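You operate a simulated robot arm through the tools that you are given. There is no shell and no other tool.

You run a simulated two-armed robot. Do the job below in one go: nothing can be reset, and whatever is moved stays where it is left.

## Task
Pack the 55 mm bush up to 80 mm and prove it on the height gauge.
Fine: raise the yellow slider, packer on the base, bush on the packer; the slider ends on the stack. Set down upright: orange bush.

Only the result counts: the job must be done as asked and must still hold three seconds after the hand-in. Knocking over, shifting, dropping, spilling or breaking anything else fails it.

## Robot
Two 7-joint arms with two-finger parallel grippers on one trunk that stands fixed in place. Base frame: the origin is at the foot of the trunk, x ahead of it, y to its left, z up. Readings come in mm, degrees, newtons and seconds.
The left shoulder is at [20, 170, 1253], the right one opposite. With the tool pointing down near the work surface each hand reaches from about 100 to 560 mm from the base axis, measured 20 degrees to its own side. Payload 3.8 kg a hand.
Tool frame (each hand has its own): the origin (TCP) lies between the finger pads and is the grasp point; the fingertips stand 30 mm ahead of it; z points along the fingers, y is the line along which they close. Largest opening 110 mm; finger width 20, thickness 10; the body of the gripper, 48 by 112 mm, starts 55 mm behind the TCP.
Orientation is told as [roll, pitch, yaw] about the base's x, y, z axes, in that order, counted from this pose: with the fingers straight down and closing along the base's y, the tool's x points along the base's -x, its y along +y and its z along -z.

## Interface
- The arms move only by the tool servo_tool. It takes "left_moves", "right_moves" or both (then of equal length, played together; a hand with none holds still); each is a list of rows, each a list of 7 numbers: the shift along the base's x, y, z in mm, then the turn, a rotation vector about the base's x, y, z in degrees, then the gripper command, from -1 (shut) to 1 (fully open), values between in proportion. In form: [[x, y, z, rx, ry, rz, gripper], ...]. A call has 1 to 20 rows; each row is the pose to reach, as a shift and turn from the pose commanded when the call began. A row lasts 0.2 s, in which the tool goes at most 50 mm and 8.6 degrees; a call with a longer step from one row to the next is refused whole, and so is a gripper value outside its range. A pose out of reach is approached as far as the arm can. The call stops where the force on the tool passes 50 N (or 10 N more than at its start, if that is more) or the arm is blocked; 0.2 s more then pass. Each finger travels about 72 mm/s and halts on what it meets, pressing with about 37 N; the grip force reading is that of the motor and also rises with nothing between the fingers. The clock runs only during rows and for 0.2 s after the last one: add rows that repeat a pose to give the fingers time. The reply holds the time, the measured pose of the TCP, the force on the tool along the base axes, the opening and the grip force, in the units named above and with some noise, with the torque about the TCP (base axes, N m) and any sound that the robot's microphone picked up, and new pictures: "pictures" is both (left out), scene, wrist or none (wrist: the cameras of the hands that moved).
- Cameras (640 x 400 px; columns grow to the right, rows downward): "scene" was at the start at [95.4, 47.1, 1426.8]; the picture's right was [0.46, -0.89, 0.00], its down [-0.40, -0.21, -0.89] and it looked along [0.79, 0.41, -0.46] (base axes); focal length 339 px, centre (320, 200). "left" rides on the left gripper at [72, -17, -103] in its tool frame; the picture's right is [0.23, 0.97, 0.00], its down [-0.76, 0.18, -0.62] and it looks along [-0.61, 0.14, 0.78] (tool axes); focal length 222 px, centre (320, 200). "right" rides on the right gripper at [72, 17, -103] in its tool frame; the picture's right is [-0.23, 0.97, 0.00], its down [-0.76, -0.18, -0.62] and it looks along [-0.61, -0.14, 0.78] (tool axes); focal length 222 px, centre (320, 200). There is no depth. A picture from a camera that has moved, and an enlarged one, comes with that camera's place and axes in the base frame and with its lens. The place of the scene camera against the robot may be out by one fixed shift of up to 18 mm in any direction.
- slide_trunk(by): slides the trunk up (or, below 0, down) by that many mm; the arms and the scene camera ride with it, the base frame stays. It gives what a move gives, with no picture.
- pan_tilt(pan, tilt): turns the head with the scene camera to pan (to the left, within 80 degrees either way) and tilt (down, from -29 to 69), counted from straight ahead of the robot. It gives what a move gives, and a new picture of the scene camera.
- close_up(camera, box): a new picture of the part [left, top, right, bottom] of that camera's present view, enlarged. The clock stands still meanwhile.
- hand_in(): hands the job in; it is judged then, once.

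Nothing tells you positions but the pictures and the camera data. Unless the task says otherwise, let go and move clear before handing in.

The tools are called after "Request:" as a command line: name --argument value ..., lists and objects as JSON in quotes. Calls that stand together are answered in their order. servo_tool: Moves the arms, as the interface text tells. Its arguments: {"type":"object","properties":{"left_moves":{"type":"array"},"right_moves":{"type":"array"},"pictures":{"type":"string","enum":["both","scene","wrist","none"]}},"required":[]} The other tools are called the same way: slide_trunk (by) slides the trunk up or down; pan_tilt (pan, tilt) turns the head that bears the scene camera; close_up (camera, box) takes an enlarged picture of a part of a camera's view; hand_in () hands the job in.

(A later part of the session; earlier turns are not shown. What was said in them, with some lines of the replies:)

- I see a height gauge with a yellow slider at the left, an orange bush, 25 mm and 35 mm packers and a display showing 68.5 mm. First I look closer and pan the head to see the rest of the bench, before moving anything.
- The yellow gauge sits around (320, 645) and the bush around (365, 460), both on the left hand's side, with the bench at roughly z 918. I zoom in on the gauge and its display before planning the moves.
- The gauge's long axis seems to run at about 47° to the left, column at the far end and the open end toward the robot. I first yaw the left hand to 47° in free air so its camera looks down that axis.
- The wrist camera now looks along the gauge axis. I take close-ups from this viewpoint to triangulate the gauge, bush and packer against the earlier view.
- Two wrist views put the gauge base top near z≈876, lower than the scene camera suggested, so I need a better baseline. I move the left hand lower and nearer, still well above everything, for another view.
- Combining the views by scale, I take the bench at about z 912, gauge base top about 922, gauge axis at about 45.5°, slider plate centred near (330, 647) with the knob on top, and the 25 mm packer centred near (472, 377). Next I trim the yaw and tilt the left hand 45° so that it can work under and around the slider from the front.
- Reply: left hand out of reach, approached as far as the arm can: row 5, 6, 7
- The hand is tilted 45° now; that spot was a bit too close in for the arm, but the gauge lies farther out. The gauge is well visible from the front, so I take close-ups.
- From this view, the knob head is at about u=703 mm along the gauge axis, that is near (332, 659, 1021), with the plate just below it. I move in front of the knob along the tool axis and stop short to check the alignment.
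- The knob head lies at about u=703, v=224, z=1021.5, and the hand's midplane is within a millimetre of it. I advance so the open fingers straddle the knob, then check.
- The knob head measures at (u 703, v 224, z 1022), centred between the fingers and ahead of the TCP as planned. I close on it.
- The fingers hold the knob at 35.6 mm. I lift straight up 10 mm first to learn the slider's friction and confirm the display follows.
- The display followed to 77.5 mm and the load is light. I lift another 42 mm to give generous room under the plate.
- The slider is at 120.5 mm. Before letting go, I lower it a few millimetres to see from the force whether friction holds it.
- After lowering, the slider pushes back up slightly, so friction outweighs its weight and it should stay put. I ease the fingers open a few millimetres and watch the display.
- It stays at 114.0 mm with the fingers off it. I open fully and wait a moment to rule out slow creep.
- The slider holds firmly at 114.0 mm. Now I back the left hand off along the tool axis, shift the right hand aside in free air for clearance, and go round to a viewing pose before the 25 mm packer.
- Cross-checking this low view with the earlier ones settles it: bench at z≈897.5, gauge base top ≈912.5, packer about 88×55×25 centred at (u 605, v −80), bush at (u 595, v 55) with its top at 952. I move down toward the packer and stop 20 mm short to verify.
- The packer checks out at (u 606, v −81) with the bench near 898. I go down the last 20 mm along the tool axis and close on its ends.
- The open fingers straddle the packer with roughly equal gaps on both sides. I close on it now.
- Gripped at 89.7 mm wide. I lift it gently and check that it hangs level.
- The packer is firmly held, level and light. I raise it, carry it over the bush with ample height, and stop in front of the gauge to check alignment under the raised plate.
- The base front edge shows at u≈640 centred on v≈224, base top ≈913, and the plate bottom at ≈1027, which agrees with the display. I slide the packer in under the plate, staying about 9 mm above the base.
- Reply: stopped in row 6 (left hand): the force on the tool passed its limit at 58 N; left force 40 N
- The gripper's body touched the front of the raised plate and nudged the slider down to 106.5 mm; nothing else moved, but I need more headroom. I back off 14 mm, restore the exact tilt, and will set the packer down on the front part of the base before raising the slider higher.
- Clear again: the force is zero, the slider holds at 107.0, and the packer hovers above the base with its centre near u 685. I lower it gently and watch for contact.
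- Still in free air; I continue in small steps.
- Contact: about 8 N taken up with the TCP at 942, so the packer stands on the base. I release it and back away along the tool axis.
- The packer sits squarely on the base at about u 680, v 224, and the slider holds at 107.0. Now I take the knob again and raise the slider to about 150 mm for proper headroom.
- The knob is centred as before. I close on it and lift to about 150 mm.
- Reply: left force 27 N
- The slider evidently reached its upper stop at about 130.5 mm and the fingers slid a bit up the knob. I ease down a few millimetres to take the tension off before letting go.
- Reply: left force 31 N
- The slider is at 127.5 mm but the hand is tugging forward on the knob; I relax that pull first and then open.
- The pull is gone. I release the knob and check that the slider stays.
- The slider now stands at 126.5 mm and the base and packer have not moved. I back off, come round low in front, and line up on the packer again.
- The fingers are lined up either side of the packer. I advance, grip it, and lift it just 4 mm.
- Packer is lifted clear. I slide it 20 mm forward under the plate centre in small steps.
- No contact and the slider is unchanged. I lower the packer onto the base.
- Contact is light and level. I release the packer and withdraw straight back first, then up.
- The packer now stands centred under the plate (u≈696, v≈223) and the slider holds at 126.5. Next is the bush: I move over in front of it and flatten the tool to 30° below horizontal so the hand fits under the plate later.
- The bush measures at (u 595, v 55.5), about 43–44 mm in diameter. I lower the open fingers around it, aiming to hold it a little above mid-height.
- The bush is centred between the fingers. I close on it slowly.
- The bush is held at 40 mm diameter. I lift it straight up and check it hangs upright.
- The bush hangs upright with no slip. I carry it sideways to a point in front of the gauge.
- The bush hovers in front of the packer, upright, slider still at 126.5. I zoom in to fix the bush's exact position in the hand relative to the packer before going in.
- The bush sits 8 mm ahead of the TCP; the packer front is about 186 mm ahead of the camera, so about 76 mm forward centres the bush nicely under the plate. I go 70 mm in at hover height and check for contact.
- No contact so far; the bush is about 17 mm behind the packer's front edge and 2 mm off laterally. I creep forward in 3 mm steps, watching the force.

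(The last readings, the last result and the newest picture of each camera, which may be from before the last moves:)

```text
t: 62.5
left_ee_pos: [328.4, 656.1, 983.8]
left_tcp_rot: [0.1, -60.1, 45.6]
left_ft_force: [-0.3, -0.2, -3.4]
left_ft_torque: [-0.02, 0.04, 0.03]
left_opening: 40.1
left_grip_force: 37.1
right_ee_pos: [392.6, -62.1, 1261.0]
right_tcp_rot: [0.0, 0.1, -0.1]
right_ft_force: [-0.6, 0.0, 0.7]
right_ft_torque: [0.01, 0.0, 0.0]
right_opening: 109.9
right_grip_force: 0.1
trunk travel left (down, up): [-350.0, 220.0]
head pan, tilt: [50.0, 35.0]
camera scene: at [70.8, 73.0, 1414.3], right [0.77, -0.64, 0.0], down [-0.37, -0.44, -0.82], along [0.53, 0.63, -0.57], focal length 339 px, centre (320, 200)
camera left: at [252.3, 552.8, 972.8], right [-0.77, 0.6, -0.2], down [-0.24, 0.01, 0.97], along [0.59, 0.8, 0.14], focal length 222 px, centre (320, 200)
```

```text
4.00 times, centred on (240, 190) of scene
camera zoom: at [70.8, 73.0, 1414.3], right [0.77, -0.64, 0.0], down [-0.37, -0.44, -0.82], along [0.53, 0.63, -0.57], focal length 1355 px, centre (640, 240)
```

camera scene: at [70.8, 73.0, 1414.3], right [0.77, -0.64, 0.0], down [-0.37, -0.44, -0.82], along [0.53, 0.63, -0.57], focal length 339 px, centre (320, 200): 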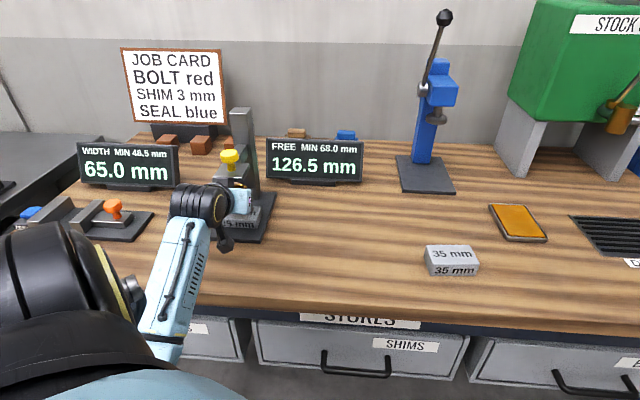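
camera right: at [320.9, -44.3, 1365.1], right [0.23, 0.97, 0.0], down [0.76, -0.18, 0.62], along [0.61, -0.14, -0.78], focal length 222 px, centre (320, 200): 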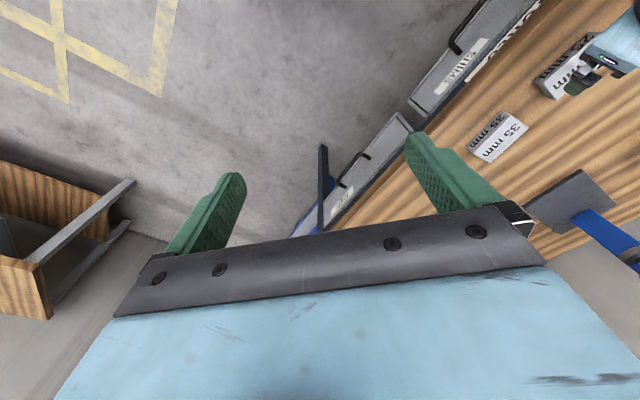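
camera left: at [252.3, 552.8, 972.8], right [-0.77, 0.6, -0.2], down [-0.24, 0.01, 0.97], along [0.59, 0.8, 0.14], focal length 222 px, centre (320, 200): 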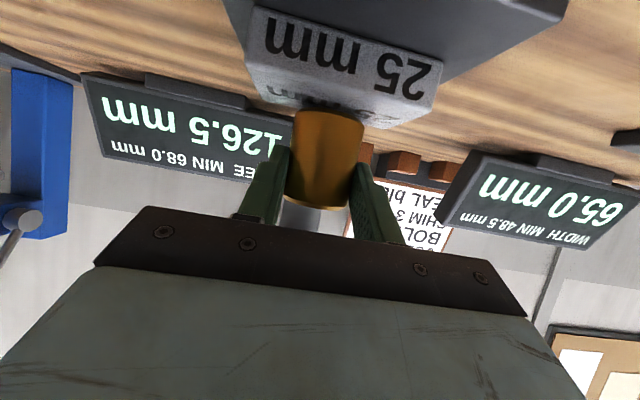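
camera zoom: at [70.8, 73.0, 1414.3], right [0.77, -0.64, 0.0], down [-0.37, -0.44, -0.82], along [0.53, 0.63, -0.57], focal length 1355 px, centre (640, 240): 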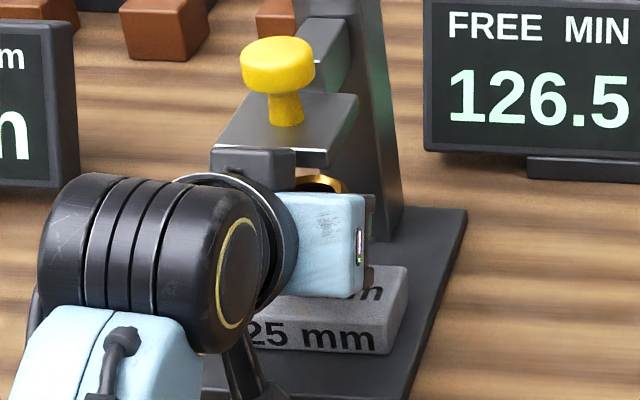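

Still no contact, and the bush is now about 25 mm behind the packer's front edge, practically at its centre and under the knob. I lower it onto the packer in small steps.

Request:
servo_tool --left_moves '[[0, 0, -1, 0, 0, 0, -1], [0, 0, -2, 0, 0, 0, -1], [0, 0, -2, 0, 0, 0, -1]]' --pictures "none"

Request:
servo_tool --left_moves '[[0, 0, -1, 0, 0, 0, -1], [0, 0, -1, 0, 0, 0, -1]]' --pictures "none"

Request:
servo_tool --left_moves '[[0, 0, -0.7, 0, 0, 0, -1], [0, 0, -0.7, 0, 0, 0, -1]]' --pictures "none"

```text
t: 63.3
left_ee_pos: [329.3, 654.8, 982.8]
left_tcp_rot: [0.0, -60.1, 45.5]
left_ft_force: [-0.5, 0.3, -3.7]
left_ft_torque: [-0.04, 0.03, -0.02]
left_opening: 40.2
left_grip_force: 37.5
right_ee_pos: [393.2, -62.3, 1262.3]
right_tcp_rot: [0.0, -0.1, -0.1]
right_ft_force: [0.6, -0.9, -0.5]
right_ft_torque: [0.0, 0.01, 0.0]
right_opening: 110.3
right_grip_force: 0.0
trunk travel left (down, up): [-350.0, 220.0]
head pan, tilt: [50.0, 35.0]
```

```text
t: 63.9
left_ee_pos: [329.3, 655.7, 982.1]
left_tcp_rot: [-0.1, -60.1, 45.7]
left_ft_force: [0.4, 0.4, -2.3]
left_ft_torque: [-0.05, 0.01, 0.03]
left_opening: 40.2
left_grip_force: 37.0
right_ee_pos: [392.8, -61.7, 1261.8]
right_tcp_rot: [-0.1, 0.0, -0.1]
right_ft_force: [-0.7, -0.4, 0.5]
right_ft_torque: [0.0, -0.03, 0.0]
right_opening: 110.1
right_grip_force: 0.0
trunk travel left (down, up): [-350.0, 220.0]
head pan, tilt: [50.0, 35.0]
```

```text
t: 64.5
left_ee_pos: [328.9, 654.3, 981.4]
left_tcp_rot: [0.1, -60.2, 45.6]
left_ft_force: [0.6, 2.0, -0.2]
left_ft_torque: [0.07, -0.11, 0.03]
left_opening: 40.0
left_grip_force: 37.0
right_ee_pos: [392.0, -61.9, 1262.3]
right_tcp_rot: [0.1, 0.0, 0.0]
right_ft_force: [-0.1, -0.9, -0.6]
right_ft_torque: [0.06, 0.03, -0.01]
right_opening: 109.7
right_grip_force: 0.0
trunk travel left (down, up): [-350.0, 220.0]
head pan, tilt: [50.0, 35.0]
```

Contact is starting. One more small step to seat it.

Request:
servo_tool --left_moves '[[0, 0, -0.6, 0, 0, 0, -1], [0, 0, -0.6, 0, 0, 0, -1]]' --pictures "both"

Request:
close_up --camera "left" --box '[200, 0, 460, 220]'

Request:
close_up --camera "scene" --box '[190, 140, 290, 240]'

```text
t: 65.1
left_ee_pos: [328.0, 654.3, 980.9]
left_tcp_rot: [0.1, -60.2, 45.6]
left_ft_force: [2.2, 2.3, 3.3]
left_ft_torque: [0.17, -0.23, 0.02]
left_opening: 40.3
left_grip_force: 37.3
right_ee_pos: [392.3, -62.3, 1262.2]
right_tcp_rot: [0.0, 0.0, 0.0]
right_ft_force: [-0.5, 0.4, -0.3]
right_ft_torque: [-0.01, 0.01, -0.03]
right_opening: 109.9
right_grip_force: 0.1
trunk travel left (down, up): [-350.0, 220.0]
head pan, tilt: [50.0, 35.0]
camera scene: at [70.6, 72.5, 1414.4], right [0.77, -0.64, 0.0], down [-0.37, -0.44, -0.82], along [0.53, 0.63, -0.57], focal length 339 px, centre (320, 200)
camera left: at [251.6, 551.8, 968.9], right [-0.77, 0.6, -0.2], down [-0.24, 0.01, 0.97], along [0.59, 0.8, 0.14], focal length 222 px, centre (320, 200)
```

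scene: 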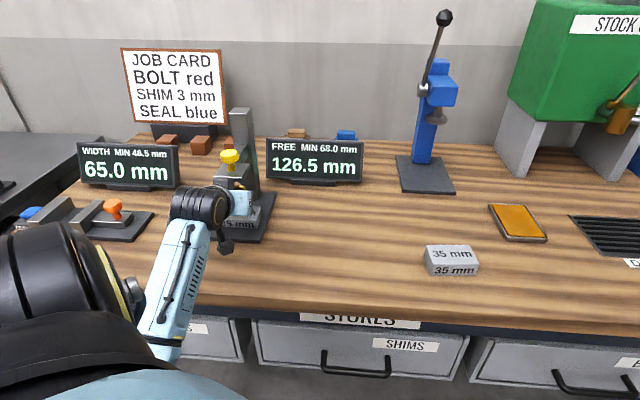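
left: 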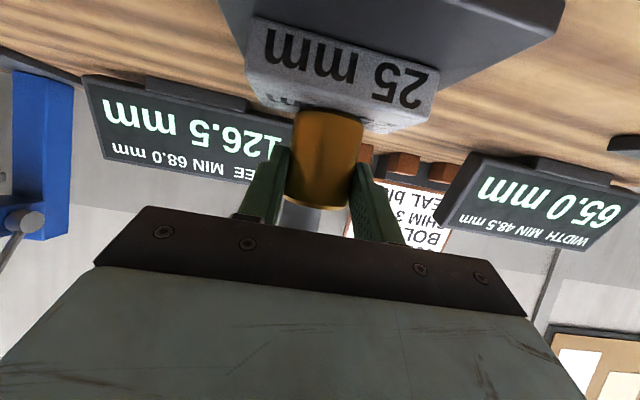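

```text
1.82 times, centred on (330, 110) of left
camera zoom: at [251.6, 551.8, 968.9], right [-0.77, 0.6, -0.2], down [-0.24, 0.01, 0.97], along [0.59, 0.8, 0.14], focal length 404 px, centre (302, 364)
```

zoom: 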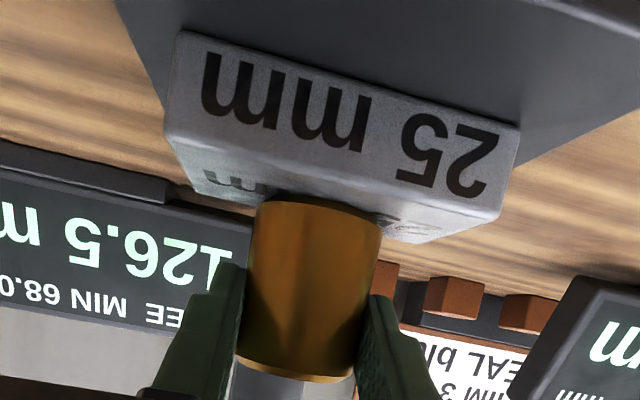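

```text
4.00 times, centred on (240, 190) of scene
camera zoom: at [70.6, 72.5, 1414.4], right [0.77, -0.64, 0.0], down [-0.37, -0.44, -0.82], along [0.53, 0.63, -0.57], focal length 1355 px, centre (640, 240)
```

zoom: 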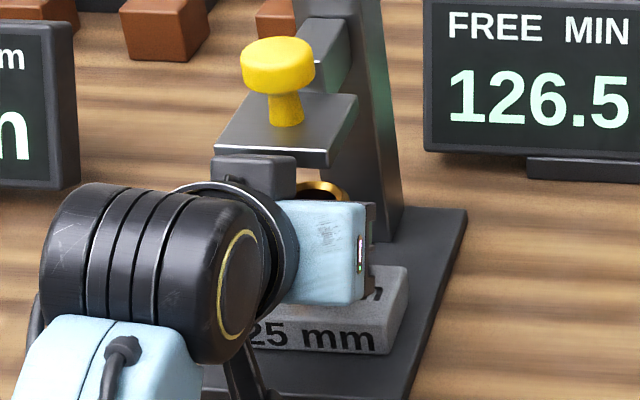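

About 7 N of seating force: the bush stands on the packer. I open the fingers gently.

Request:
servo_tool --left_moves '[[0, 0, 0.4, 0, 0, 0, -0.2], [0, 0, 0.4, 0, 0, 0, -0.1], [0, 0, 0.4, 0, 0, 0, 0.1], [0, 0, 0.4, 0, 0, 0, 0.4], [0, 0, 0.4, 0, 0, 0, 0.4]]' --pictures "wrist"

Request:
close_up --camera "left" --box '[200, 0, 460, 220]'

```text
t: 66.3
left_ee_pos: [327.9, 654.6, 981.0]
left_tcp_rot: [0.0, -60.2, 45.7]
left_ft_force: [-0.3, 0.0, 0.1]
left_ft_torque: [0.03, 0.05, 0.01]
left_opening: 77.1
left_grip_force: 0.1
right_ee_pos: [392.1, -61.4, 1262.2]
right_tcp_rot: [0.0, -0.1, 0.0]
right_ft_force: [-0.6, -0.5, -0.2]
right_ft_torque: [0.02, 0.03, 0.01]
right_opening: 109.8
right_grip_force: 0.1
trunk travel left (down, up): [-350.0, 220.0]
head pan, tilt: [50.0, 35.0]
camera left: at [251.6, 551.6, 968.8], right [-0.77, 0.6, -0.2], down [-0.24, 0.01, 0.97], along [0.59, 0.8, 0.14], focal length 222 px, centre (320, 200)
```

left: 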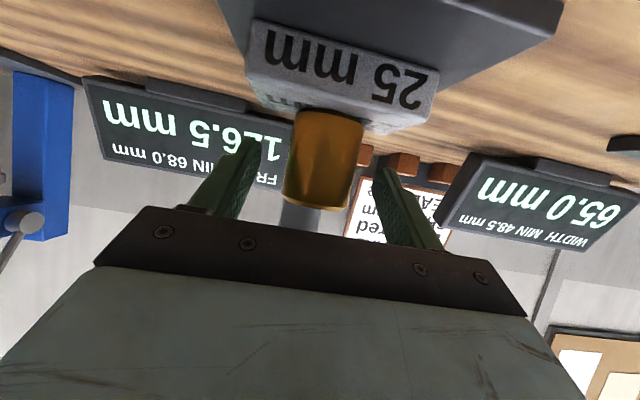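

```text
1.82 times, centred on (330, 110) of left
camera zoom: at [251.6, 551.6, 968.8], right [-0.77, 0.6, -0.2], down [-0.24, 0.01, 0.97], along [0.59, 0.8, 0.14], focal length 404 px, centre (302, 364)
```

zoom: 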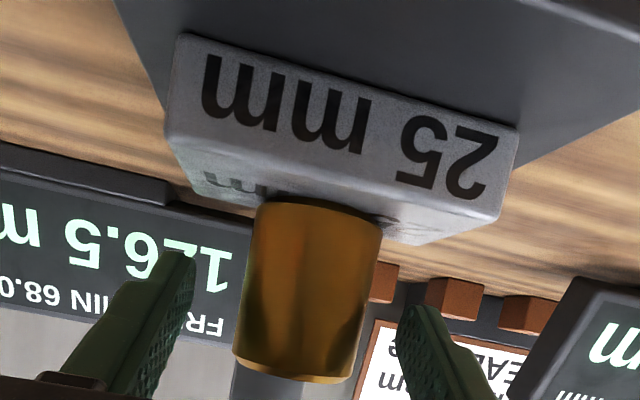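

The bush stands upright on its own. I withdraw straight back and then look from the front.

Request:
servo_tool --left_moves '[[-5, -5.1, 0, 0, 0, 0, 0.4], [-14, -14.3, 0, 0, 0, 0, 0.4], [-28, -28.5, 0, 0, 0, 0, 0.4], [-45, -45.8, 0, 0, 0, 0, 0.6], [-65, -66.2, 2, 0, 0, 0, 0.8], [-80, -81.5, 10, 0, 0, 0, 1], [-80, -81.5, 40, 0, 0, 0, 1], [-80, -81.5, 40, 0, 0, 0, 1]]' --pictures "both"

Request:
close_up --camera "left" --box '[200, 0, 480, 240]'

Request:
close_up --camera "scene" --box '[180, 120, 300, 250]'

```text
t: 68.1
left_ee_pos: [248.4, 573.2, 1020.5]
left_tcp_rot: [0.0, -60.1, 45.6]
left_ft_force: [0.3, -0.6, 0.2]
left_ft_torque: [0.01, -0.01, -0.01]
left_opening: 109.8
left_grip_force: 0.0
right_ee_pos: [391.7, -62.7, 1261.7]
right_tcp_rot: [0.0, 0.1, 0.0]
right_ft_force: [-0.4, -0.1, -0.3]
right_ft_torque: [-0.03, 0.04, 0.0]
right_opening: 110.1
right_grip_force: 0.1
trunk travel left (down, up): [-350.0, 220.0]
head pan, tilt: [50.0, 35.0]
camera scene: at [70.5, 72.5, 1414.4], right [0.77, -0.64, 0.0], down [-0.37, -0.44, -0.82], along [0.53, 0.63, -0.57], focal length 339 px, centre (320, 200)
camera left: at [172.0, 470.5, 1009.2], right [-0.77, 0.6, -0.2], down [-0.24, 0.01, 0.97], along [0.59, 0.8, 0.14], focal length 222 px, centre (320, 200)
```

scene: 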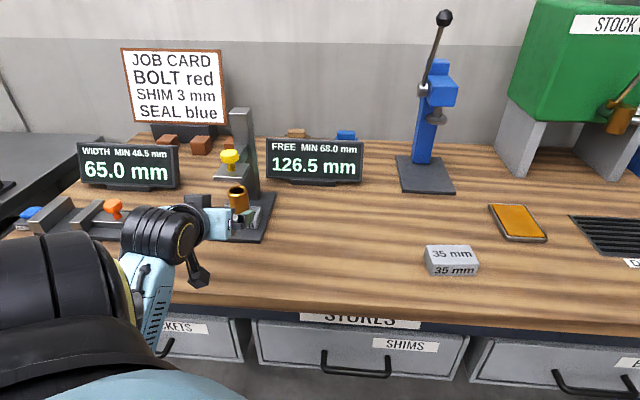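
left: 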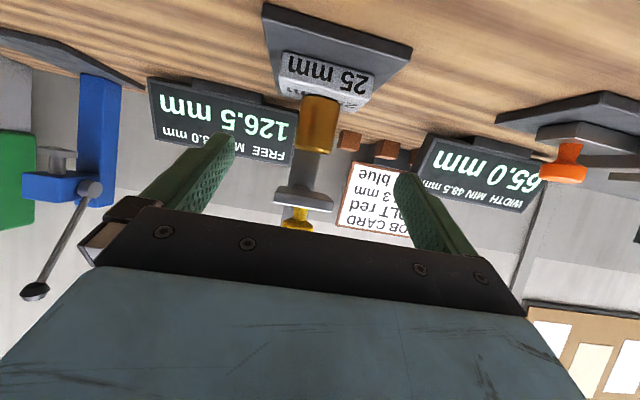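

```text
1.67 times, centred on (340, 120) of left
camera zoom: at [172.0, 470.5, 1009.2], right [-0.77, 0.6, -0.2], down [-0.24, 0.01, 0.97], along [0.59, 0.8, 0.14], focal length 370 px, centre (287, 333)
```

zoom: 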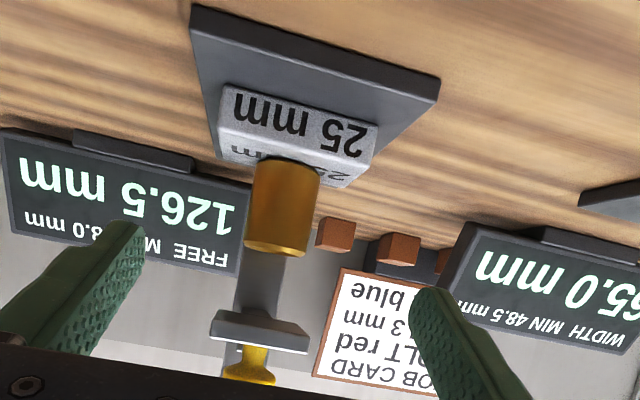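

```text
3.08 times, centred on (240, 185) of scene
camera zoom: at [70.5, 72.5, 1414.4], right [0.77, -0.64, 0.0], down [-0.37, -0.44, -0.82], along [0.53, 0.63, -0.57], focal length 1042 px, centre (566, 246)
```

zoom: 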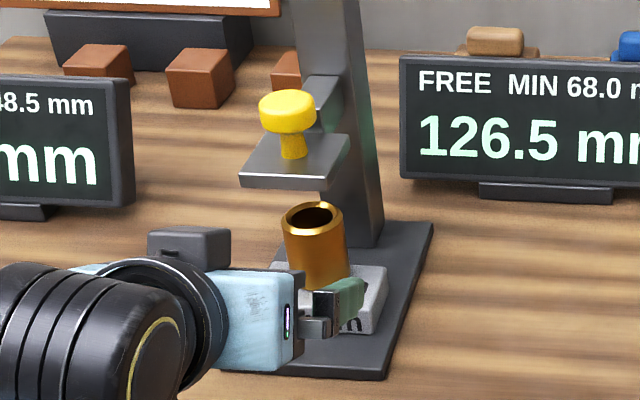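

The bush stands upright on the packer right under the plate (bush v≈224.4, plate v≈224.6). Now I rise, return to the 45° tilt, and line up with the knob again.

Request:
servo_tool --left_moves '[[0, 0, 35, -3.6, 3.5, 0, 1], [0, 0, 70, -7.1, 7, 0, 1], [0, 0, 100, -10.7, 10.5, 0, 1], [14, 14.3, 112, -10.7, 10.5, 0, 1], [35, 35.7, 112, -10.7, 10.5, 0, 1], [35, 35.7, 112, -10.7, 10.5, 0, 1]]' --pictures "both"

Request:
close_up --camera "left" --box '[200, 0, 480, 240]'

```text
t: 69.5
left_ee_pos: [284.6, 608.8, 1132.9]
left_tcp_rot: [0.0, -45.2, 45.6]
left_ft_force: [-0.2, 0.2, 0.0]
left_ft_torque: [0.03, 0.01, -0.01]
left_opening: 109.9
left_grip_force: 0.0
right_ee_pos: [392.6, -61.8, 1262.9]
right_tcp_rot: [0.1, 0.1, 0.0]
right_ft_force: [-0.6, 0.2, 0.0]
right_ft_torque: [0.0, -0.02, -0.01]
right_opening: 109.8
right_grip_force: 0.0
trunk travel left (down, up): [-350.0, 220.0]
head pan, tilt: [50.0, 35.0]
camera scene: at [70.3, 72.4, 1414.4], right [0.77, -0.64, 0.0], down [-0.37, -0.44, -0.82], along [0.53, 0.63, -0.57], focal length 339 px, centre (320, 200)
camera left: at [208.4, 506.0, 1154.4], right [-0.81, 0.57, -0.16], down [-0.06, 0.19, 0.98], along [0.59, 0.8, -0.12], focal length 222 px, centre (320, 200)
```

scene: 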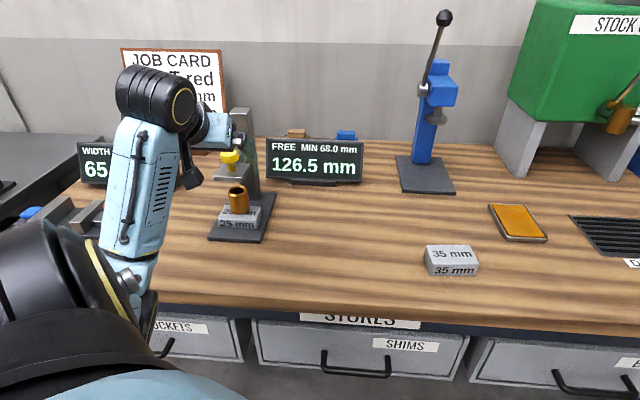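
left: 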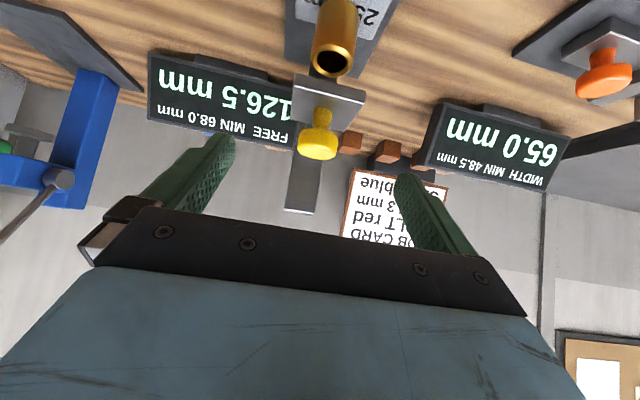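

```text
1.67 times, centred on (340, 120) of left
camera zoom: at [208.4, 506.0, 1154.4], right [-0.81, 0.57, -0.16], down [-0.06, 0.19, 0.98], along [0.59, 0.8, -0.12], focal length 370 px, centre (287, 333)
```

zoom: 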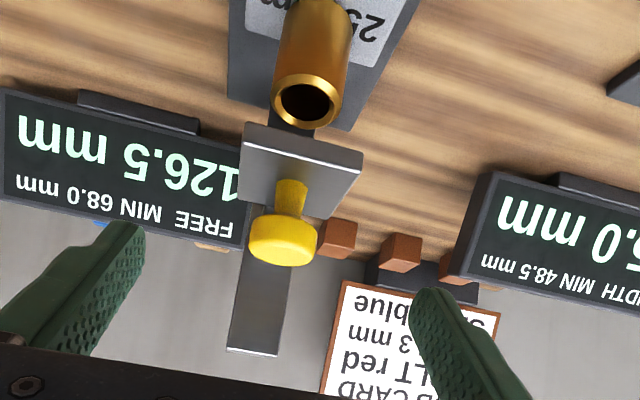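

The knob is straight ahead. I move in so the open fingers straddle it, as before.

Request:
servo_tool --left_moves '[[12, 12.4, -2, 0, 0, 0, 1], [25, 26, -20, 0, 0, 0, 1], [43.6, 45.2, -44, 0, 0, 0, 1], [43.6, 45.2, -44, 0, 0, 0, 1]]' --pictures "both"

Request:
close_up --camera "left" --box '[200, 0, 480, 240]'

```text
t: 70.5
left_ee_pos: [328.1, 654.2, 1088.6]
left_tcp_rot: [0.0, -45.2, 45.6]
left_ft_force: [0.0, -0.2, 0.2]
left_ft_torque: [0.03, 0.02, -0.02]
left_opening: 110.1
left_grip_force: 0.1
right_ee_pos: [391.7, -62.1, 1261.8]
right_tcp_rot: [0.3, 0.0, 0.0]
right_ft_force: [-0.6, -0.5, -0.1]
right_ft_torque: [0.0, -0.03, 0.0]
right_opening: 110.1
right_grip_force: 0.0
trunk travel left (down, up): [-350.0, 220.0]
head pan, tilt: [50.0, 35.0]
camera scene: at [70.3, 72.3, 1414.4], right [0.77, -0.64, 0.0], down [-0.37, -0.44, -0.82], along [0.53, 0.63, -0.57], focal length 339 px, centre (320, 200)
camera left: at [251.7, 552.7, 1111.2], right [-0.81, 0.57, -0.16], down [-0.06, 0.19, 0.98], along [0.59, 0.8, -0.12], focal length 222 px, centre (320, 200)
```

scene: 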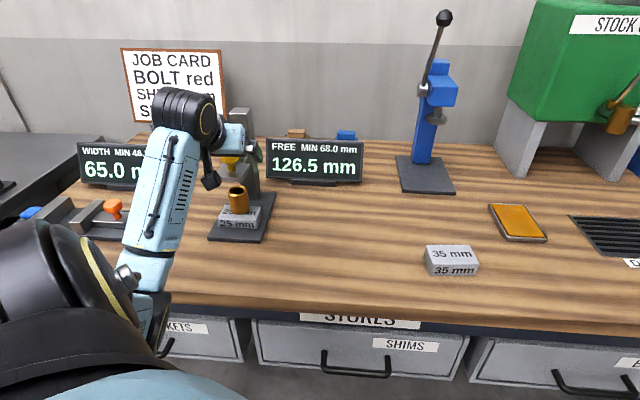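
left: 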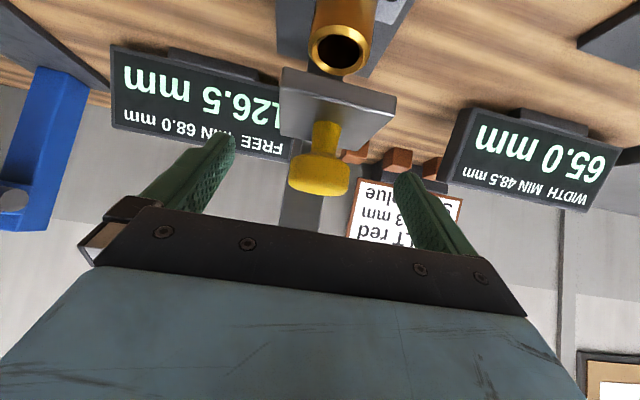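

```text
1.67 times, centred on (340, 120) of left
camera zoom: at [251.7, 552.7, 1111.2], right [-0.81, 0.57, -0.16], down [-0.06, 0.19, 0.98], along [0.59, 0.8, -0.12], focal length 370 px, centre (287, 333)
```

zoom: 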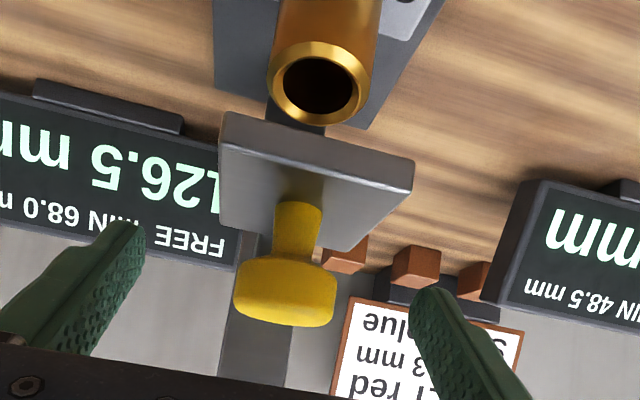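

The fingers straddle the knob; the bush rim is visible below, centred under the plate. I close on the knob and lower the slider to about 88 mm.

Request:
servo_tool --left_moves '[[0, 0, 0, 0, 0, 0, -1], [0, 0, 0, 0, 0, 0, -1], [0, 0, 0, 0, 0, 0, -1], [0, 0, 0, 0, 0, 0, -1], [0, 0, -2, 0, 0, 0, -1], [0, 0, -6, 0, 0, 0, -1], [0, 0, -10, 0, 0, 0, -1], [0, 0, -14, 0, 0, 0, -1], [0, 0, -18, 0, 0, 0, -1], [0, 0, -22, 0, 0, 0, -1], [0, 0, -26, 0, 0, 0, -1], [0, 0, -30, 0, 0, 0, -1], [0, 0, -34, 0, 0, 0, -1], [0, 0, -38, 0, 0, 0, -1], [0, 0, -38, 0, 0, 0, -1]]' --pictures "both"

Request:
close_up --camera "scene" --box '[180, 120, 300, 250]'

```text
t: 73.7
left_ee_pos: [327.2, 653.8, 1049.5]
left_tcp_rot: [0.0, -45.3, 45.5]
left_ft_force: [7.7, -4.3, 0.1]
left_ft_torque: [0.57, -0.71, 0.0]
left_opening: 35.4
left_grip_force: 45.0
right_ee_pos: [392.8, -63.4, 1261.0]
right_tcp_rot: [0.1, 0.0, 0.0]
right_ft_force: [0.1, -0.7, 0.1]
right_ft_torque: [-0.01, 0.02, -0.01]
right_opening: 110.0
right_grip_force: 0.1
trunk travel left (down, up): [-350.0, 220.0]
head pan, tilt: [50.0, 35.0]
camera scene: at [71.8, 72.0, 1414.3], right [0.77, -0.64, 0.0], down [-0.37, -0.44, -0.82], along [0.53, 0.63, -0.57], focal length 339 px, centre (320, 200)
camera left: at [252.6, 552.0, 1071.7], right [-0.81, 0.57, -0.16], down [-0.06, 0.19, 0.98], along [0.59, 0.8, -0.12], focal length 222 px, centre (320, 200)
```

scene: 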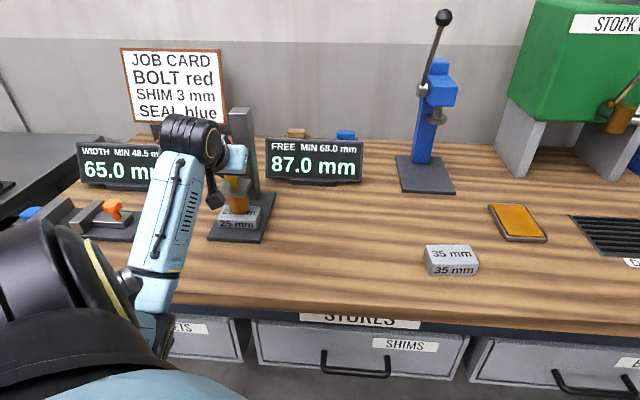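
left: 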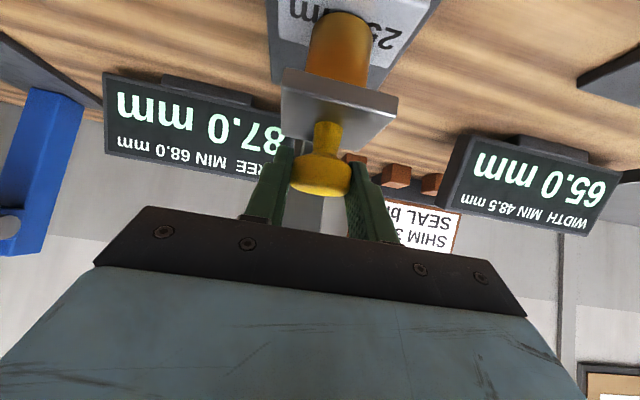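

```text
3.08 times, centred on (240, 185) of scene
camera zoom: at [71.8, 72.0, 1414.3], right [0.77, -0.64, 0.0], down [-0.37, -0.44, -0.82], along [0.53, 0.63, -0.57], focal length 1042 px, centre (566, 246)
```

zoom: 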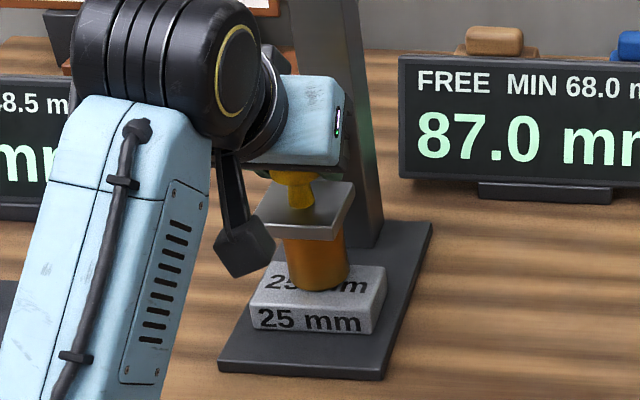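

Reading 87.0 mm with everything aligned. I lower 5 mm more, then creep to contact at 80.

Request:
servo_tool --left_moves '[[0, 0, -1.5, 0, 0, 0, -1], [0, 0, -3, 0, 0, 0, -1], [0, 0, -4.5, 0, 0, 0, -1], [0, 0, -5, 0, 0, 0, -1]]' --pictures "scene"

Request:
servo_tool --left_moves '[[0, 0, -0.5, 0, 0, 0, -1], [0, 0, -1, 0, 0, 0, -1]]' --pictures "scene"

```text
t: 74.7
left_ee_pos: [328.3, 653.9, 1045.0]
left_tcp_rot: [0.0, -45.1, 45.5]
left_ft_force: [11.3, -4.2, 0.3]
left_ft_torque: [0.33, -0.49, -0.04]
left_opening: 35.1
left_grip_force: 45.2
right_ee_pos: [393.5, -62.5, 1262.2]
right_tcp_rot: [0.1, 0.1, 0.0]
right_ft_force: [-0.4, 0.2, -0.2]
right_ft_torque: [0.01, -0.01, -0.01]
right_opening: 109.9
right_grip_force: 0.0
trunk travel left (down, up): [-350.0, 220.0]
head pan, tilt: [50.0, 35.0]
camera scene: at [72.2, 72.0, 1414.3], right [0.77, -0.64, 0.0], down [-0.37, -0.44, -0.82], along [0.53, 0.63, -0.57], focal length 339 px, centre (320, 200)
```

scene: 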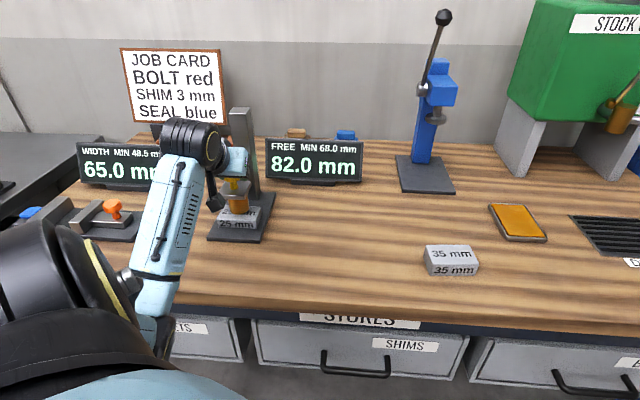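

```text
t: 75.3
left_ee_pos: [327.6, 654.2, 1044.4]
left_tcp_rot: [0.0, -45.1, 45.5]
left_ft_force: [10.7, -3.4, -0.2]
left_ft_torque: [0.35, -0.46, -0.07]
left_opening: 35.1
left_grip_force: 44.9
right_ee_pos: [393.8, -63.0, 1262.7]
right_tcp_rot: [0.1, 0.1, 0.1]
right_ft_force: [0.6, 0.6, 0.4]
right_ft_torque: [0.05, -0.01, 0.03]
right_opening: 110.2
right_grip_force: 0.0
trunk travel left (down, up): [-350.0, 220.0]
head pan, tilt: [50.0, 35.0]
camera scene: at [72.2, 72.1, 1414.3], right [0.77, -0.64, 0.0], down [-0.37, -0.44, -0.82], along [0.53, 0.63, -0.57], focal length 339 px, centre (320, 200)
```

scene: 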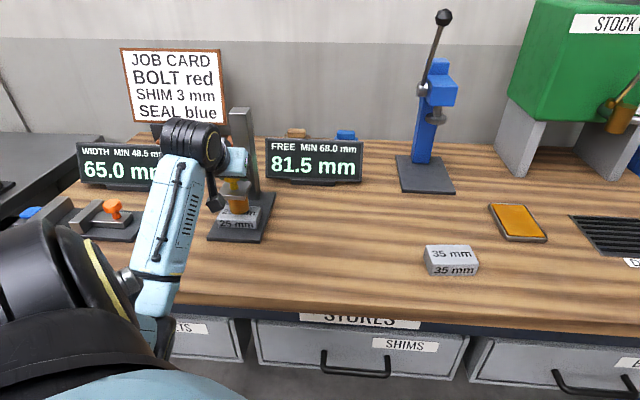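

81.5 mm and still free. Continuing in half-millimetre steps.

Request:
servo_tool --left_moves '[[0, 0, -0.5, 0, 0, 0, -1], [0, 0, -1, 0, 0, 0, -1]]' --pictures "scene"

Request:
servo_tool --left_moves '[[0, 0, -0.5, 0, 0, 0, -1], [0, 0, -0.5, 0, 0, 0, -1]]' --pictures "scene"

```text
t: 75.9
left_ee_pos: [326.9, 653.9, 1043.7]
left_tcp_rot: [0.2, -45.2, 45.5]
left_ft_force: [11.3, 0.2, 2.7]
left_ft_torque: [-0.24, -0.01, -0.1]
left_opening: 35.1
left_grip_force: 45.1
right_ee_pos: [393.6, -62.4, 1261.7]
right_tcp_rot: [0.0, 0.1, 0.0]
right_ft_force: [0.0, -0.5, 0.2]
right_ft_torque: [0.0, 0.02, -0.03]
right_opening: 110.2
right_grip_force: 0.0
trunk travel left (down, up): [-350.0, 220.0]
head pan, tilt: [50.0, 35.0]
camera scene: at [72.2, 72.4, 1414.3], right [0.77, -0.64, 0.0], down [-0.37, -0.44, -0.82], along [0.53, 0.63, -0.57], focal length 339 px, centre (320, 200)
```

scene: 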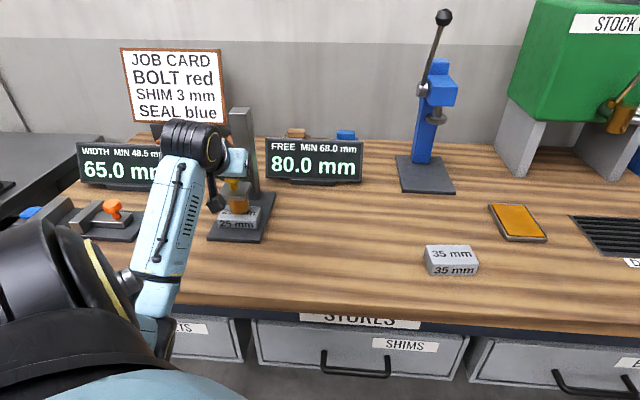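

```text
t: 76.5
left_ee_pos: [329.1, 654.2, 1045.0]
left_tcp_rot: [0.0, -45.2, 45.5]
left_ft_force: [13.4, 1.3, 6.5]
left_ft_torque: [-0.58, 0.46, 0.01]
left_opening: 35.0
left_grip_force: 45.1
right_ee_pos: [393.7, -62.7, 1262.9]
right_tcp_rot: [0.1, 0.2, 0.0]
right_ft_force: [0.3, -0.4, 0.1]
right_ft_torque: [0.01, 0.04, 0.02]
right_opening: 110.5
right_grip_force: 0.0
trunk travel left (down, up): [-350.0, 220.0]
head pan, tilt: [50.0, 35.0]
camera scene: at [72.3, 72.3, 1414.3], right [0.77, -0.64, 0.0], down [-0.37, -0.44, -0.82], along [0.53, 0.63, -0.57], focal length 339 px, centre (320, 200)
```

scene: 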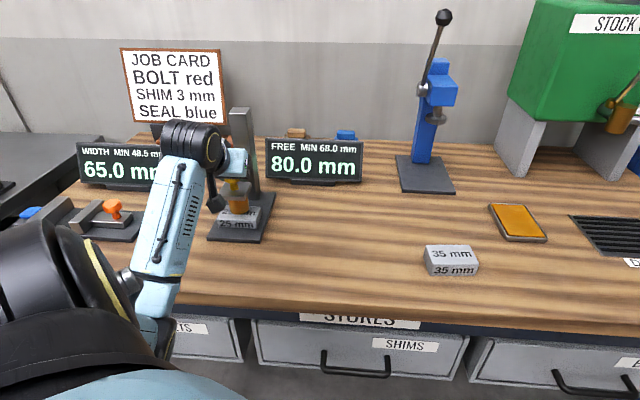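

The display reads 80.0 mm and the contact force has risen to about 6 N. I relax the small sideways bias on the knob, keeping slight downward pressure, before letting go.

Request:
servo_tool --left_moves '[[1, 0.1, -0.3, 0, 0, 0, -1], [2, 0.2, -0.5, 0, 0, 0, -1], [2, 0.2, -0.5, 0, 0, 0, -1]]' --pictures "both"

Request:
close_up --camera "scene" --box '[190, 120, 370, 250]'

```text
t: 77.3
left_ee_pos: [328.0, 653.1, 1042.5]
left_tcp_rot: [0.0, -45.2, 45.5]
left_ft_force: [3.9, 0.3, 5.5]
left_ft_torque: [0.59, -0.41, 0.0]
left_opening: 35.1
left_grip_force: 45.2
right_ee_pos: [393.2, -63.6, 1263.1]
right_tcp_rot: [0.1, 0.1, 0.0]
right_ft_force: [0.1, -0.6, 0.1]
right_ft_torque: [0.0, -0.02, 0.02]
right_opening: 110.1
right_grip_force: 0.0
trunk travel left (down, up): [-350.0, 220.0]
head pan, tilt: [50.0, 35.0]
camera scene: at [70.8, 71.8, 1414.4], right [0.77, -0.64, 0.0], down [-0.37, -0.44, -0.82], along [0.53, 0.63, -0.57], focal length 339 px, centre (320, 200)
camera left: at [252.6, 551.8, 1064.3], right [-0.81, 0.57, -0.16], down [-0.06, 0.19, 0.98], along [0.59, 0.8, -0.12], focal length 222 px, centre (320, 200)
```

scene: 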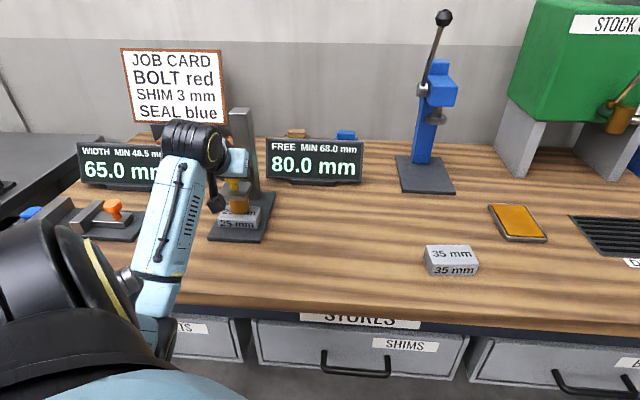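
left: 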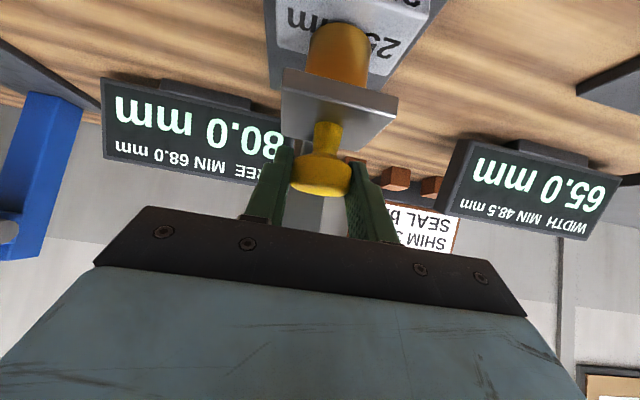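

```text
3.08 times, centred on (280, 185) of scene
camera zoom: at [70.8, 71.8, 1414.4], right [0.77, -0.64, 0.0], down [-0.37, -0.44, -0.82], along [0.53, 0.63, -0.57], focal length 1042 px, centre (443, 246)
```

zoom: 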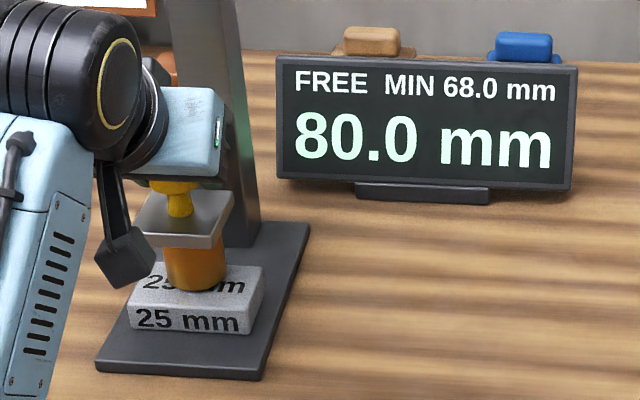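

Contact is held at 80.0 mm. I release the knob gently and watch the reading.

Request:
servo_tool --left_moves '[[0, 0, 0, 0, 0, 0, -0.3], [0, 0, 0, 0, 0, 0, -0.3], [0, 0, 0, 0, 0, 0, 0.2], [0, 0, 0, 0, 0, 0, 0.8], [0, 0, 0, 0, 0, 0, 1], [0, 0, 0, 0, 0, 0, 1]]' --pictures "both"

Request:
close_up --camera "scene" --box '[190, 120, 370, 250]'

```text
t: 78.7
left_ee_pos: [328.6, 654.7, 1042.6]
left_tcp_rot: [0.0, -45.2, 45.6]
left_ft_force: [-0.1, -0.4, 0.4]
left_ft_torque: [0.02, 0.01, -0.02]
left_opening: 110.1
left_grip_force: 0.0
right_ee_pos: [392.2, -62.6, 1261.4]
right_tcp_rot: [0.0, 0.0, 0.1]
right_ft_force: [-0.2, -0.4, -0.2]
right_ft_torque: [0.02, -0.01, 0.01]
right_opening: 109.9
right_grip_force: 0.1
trunk travel left (down, up): [-350.0, 220.0]
head pan, tilt: [50.0, 35.0]
camera scene: at [70.6, 72.7, 1414.4], right [0.77, -0.64, 0.0], down [-0.37, -0.44, -0.82], along [0.53, 0.63, -0.57], focal length 339 px, centre (320, 200)
camera left: at [252.6, 552.3, 1064.0], right [-0.81, 0.57, -0.16], down [-0.06, 0.19, 0.98], along [0.59, 0.8, -0.12], focal length 222 px, centre (320, 200)
```

scene: 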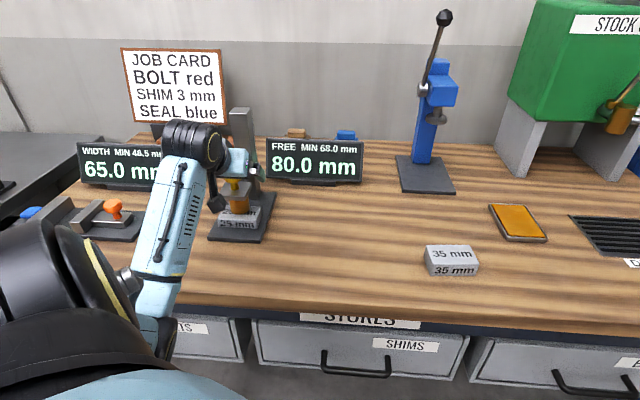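
left: 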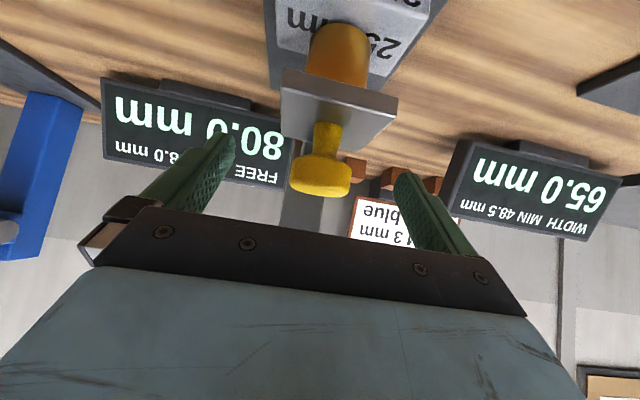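

```text
3.08 times, centred on (280, 185) of scene
camera zoom: at [70.6, 72.7, 1414.4], right [0.77, -0.64, 0.0], down [-0.37, -0.44, -0.82], along [0.53, 0.63, -0.57], focal length 1042 px, centre (443, 246)
```

zoom: 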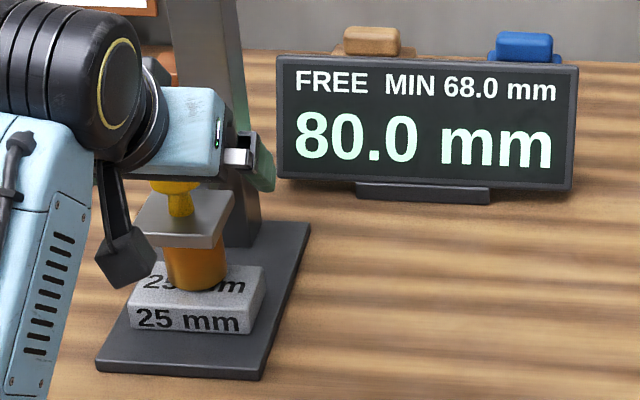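

The slider stays at 80.0 mm on the stack after release. I back away from the knob and clear the area.

Request:
servo_tool --left_moves '[[-7, -7.1, 10, 0, 0, 0, 1], [-21, -21.4, 30, 0, 0, 0, 1], [-40, -40.8, 55, 0, 0, 0, 1], [-60, -61.1, 80, 0, 0, 0, 1], [-60, -75, 105, 0, 0, 0, 1], [-45, -110, 115, 0, 0, 0, 1], [-30, -140, 115, 0, 0, 0, 1], [-30, -140, 115, 0, 0, 0, 1]]' --pictures "both"

Request:
close_up --camera "scene" --box '[180, 100, 380, 260]'

Request:
close_up --camera "left" --box '[280, 0, 480, 160]'

```text
t: 80.5
left_ee_pos: [298.3, 514.7, 1159.1]
left_tcp_rot: [0.0, -45.1, 45.5]
left_ft_force: [-1.1, 0.5, -0.4]
left_ft_torque: [-0.04, -0.01, -0.01]
left_opening: 110.2
left_grip_force: 0.1
right_ee_pos: [393.0, -61.9, 1261.8]
right_tcp_rot: [-0.1, 0.1, 0.0]
right_ft_force: [-0.4, -0.4, 0.4]
right_ft_torque: [0.02, -0.01, 0.02]
right_opening: 109.8
right_grip_force: 0.1
trunk travel left (down, up): [-350.0, 220.0]
head pan, tilt: [50.0, 35.0]
camera scene: at [70.6, 72.7, 1414.4], right [0.77, -0.64, 0.0], down [-0.37, -0.44, -0.82], along [0.53, 0.63, -0.57], focal length 339 px, centre (320, 200)
camera left: at [222.5, 412.6, 1179.7], right [-0.81, 0.57, -0.16], down [-0.06, 0.19, 0.98], along [0.59, 0.8, -0.12], focal length 222 px, centre (320, 200)
```

scene: 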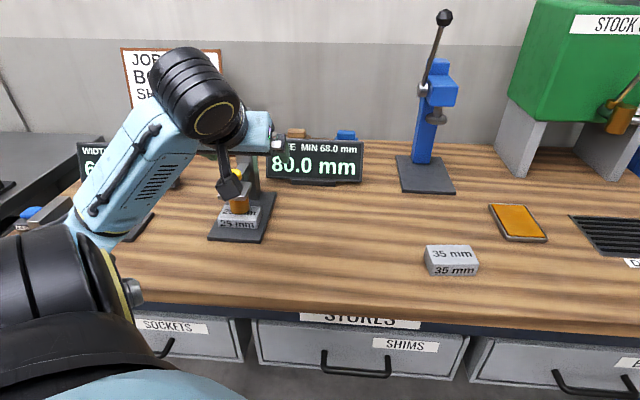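
left: 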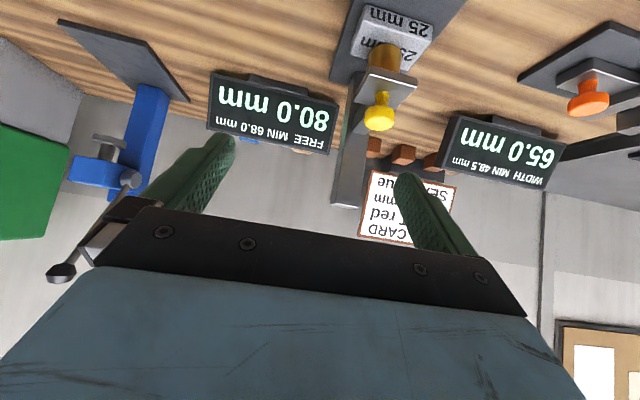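

```text
2.50 times, centred on (280, 180) of scene
camera zoom: at [70.6, 72.7, 1414.4], right [0.77, -0.64, 0.0], down [-0.37, -0.44, -0.82], along [0.53, 0.63, -0.57], focal length 847 px, centre (420, 250)
```

zoom: 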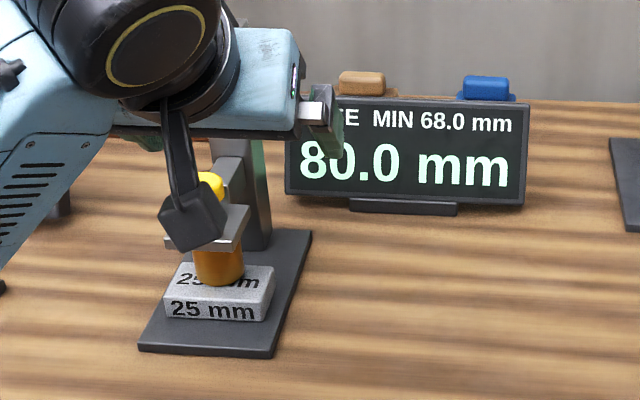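

```text
2.50 times, centred on (380, 80) of left
camera zoom: at [222.5, 412.6, 1179.7], right [-0.81, 0.57, -0.16], down [-0.06, 0.19, 0.98], along [0.59, 0.8, -0.12], focal length 555 px, centre (170, 500)
```

zoom: 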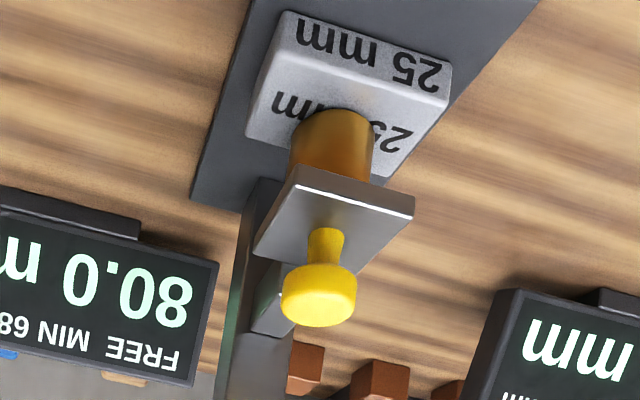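

Slider, bush and packer are stacked and the gauge reads 80.0 mm. I move the hand farther clear and take a last look after a pause.

Request:
servo_tool --left_moves '[[22, -25, 15, 0, 0, 0, 1], [45, -50, 30, 0, 0, 0, 1], [70, -75, 45, 0, 0, 0, 1], [95, -100, 60, 0, 0, 0, 1], [110, -130, 60, 0, 0, 0, 1], [110, -130, 60, 0, 0, 0, 1], [110, -130, 60, 0, 0, 0, 1], [110, -130, 60, 0, 0, 0, 1], [110, -130, 60, 0, 0, 0, 1], [110, -130, 60, 0, 0, 0, 1], [110, -130, 60, 0, 0, 0, 1]]' --pictures "both"

Request:
close_up --camera "scene" --box '[180, 100, 380, 260]'

```text
t: 82.9
left_ee_pos: [411.7, 383.5, 1218.2]
left_tcp_rot: [0.1, -45.1, 45.6]
left_ft_force: [0.1, 0.8, 0.8]
left_ft_torque: [0.01, -0.03, 0.02]
left_opening: 110.0
left_grip_force: 0.0
right_ee_pos: [392.2, -62.2, 1262.6]
right_tcp_rot: [0.1, -0.1, 0.0]
right_ft_force: [0.2, -0.6, -0.2]
right_ft_torque: [-0.02, 0.01, 0.01]
right_opening: 110.1
right_grip_force: 0.2
trunk travel left (down, up): [-350.0, 220.0]
head pan, tilt: [50.0, 35.0]
camera scene: at [70.8, 72.7, 1414.4], right [0.77, -0.64, 0.0], down [-0.37, -0.44, -0.82], along [0.53, 0.63, -0.57], focal length 339 px, centre (320, 200)
camera left: at [335.9, 282.8, 1240.2], right [-0.81, 0.57, -0.16], down [-0.06, 0.19, 0.98], along [0.59, 0.8, -0.12], focal length 222 px, centre (320, 200)
```

scene: 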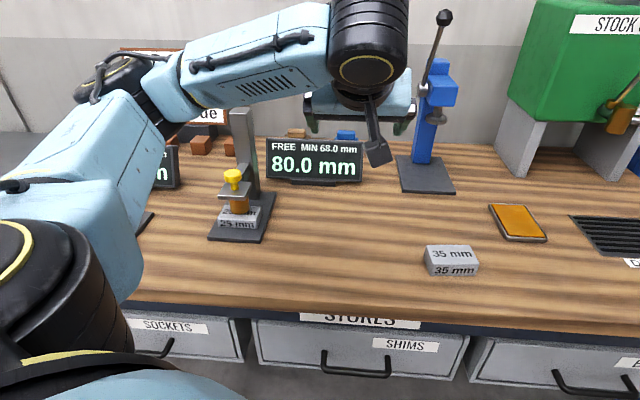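
left: 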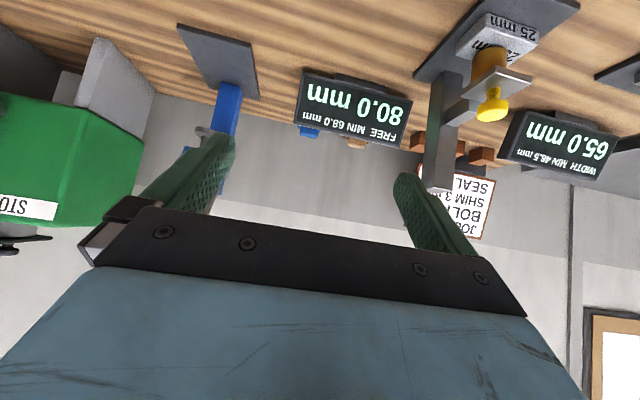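

```text
2.50 times, centred on (280, 180) of scene
camera zoom: at [70.8, 72.7, 1414.4], right [0.77, -0.64, 0.0], down [-0.37, -0.44, -0.82], along [0.53, 0.63, -0.57], focal length 847 px, centre (420, 250)
```

zoom: 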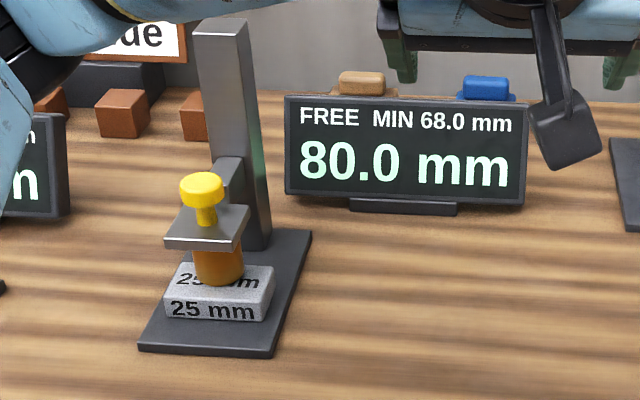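

The packer is on the base, the bush stands upright on it, and the slider rests on top with a steady 80.0 mm reading. The other gauge still reads 65.0, both hands are clear, and everything else is where it was, so I hand in.

Request:
hand_in

```text
The job is handed in.
```

The 55 mm bush is packed up on the 25 mm packer and the height gauge reads 80.0 mm. The packer is on the gauge base, the bush stands upright on it, and the slider rests on top. The reading held at 80.0 mm for about four seconds after I let go of the knob. I've handed the job in, but no result came back.

- **First pass with the packer:** the gripper touched the front of the raised slider and pushed it from 114.0 to 106.5 mm. I set the packer down, raised the slider again and went back in with more room.
- **Second lift:** the slider stopped rising at about 130.5 mm, probably its upper stop, and the fingers slid up the knob. I eased off and left it at 126.5 mm while I placed the stack.
- **Display:** it said "FREE" the whole time, including with the slider on the stack. I took that as a label, because the force rose as the slider met the bush at 80.0 mm.

From the pictures, the gauge base and the 35 mm packer didn't move, and the second gauge still reads 65.0 mm. Both hands are clear.
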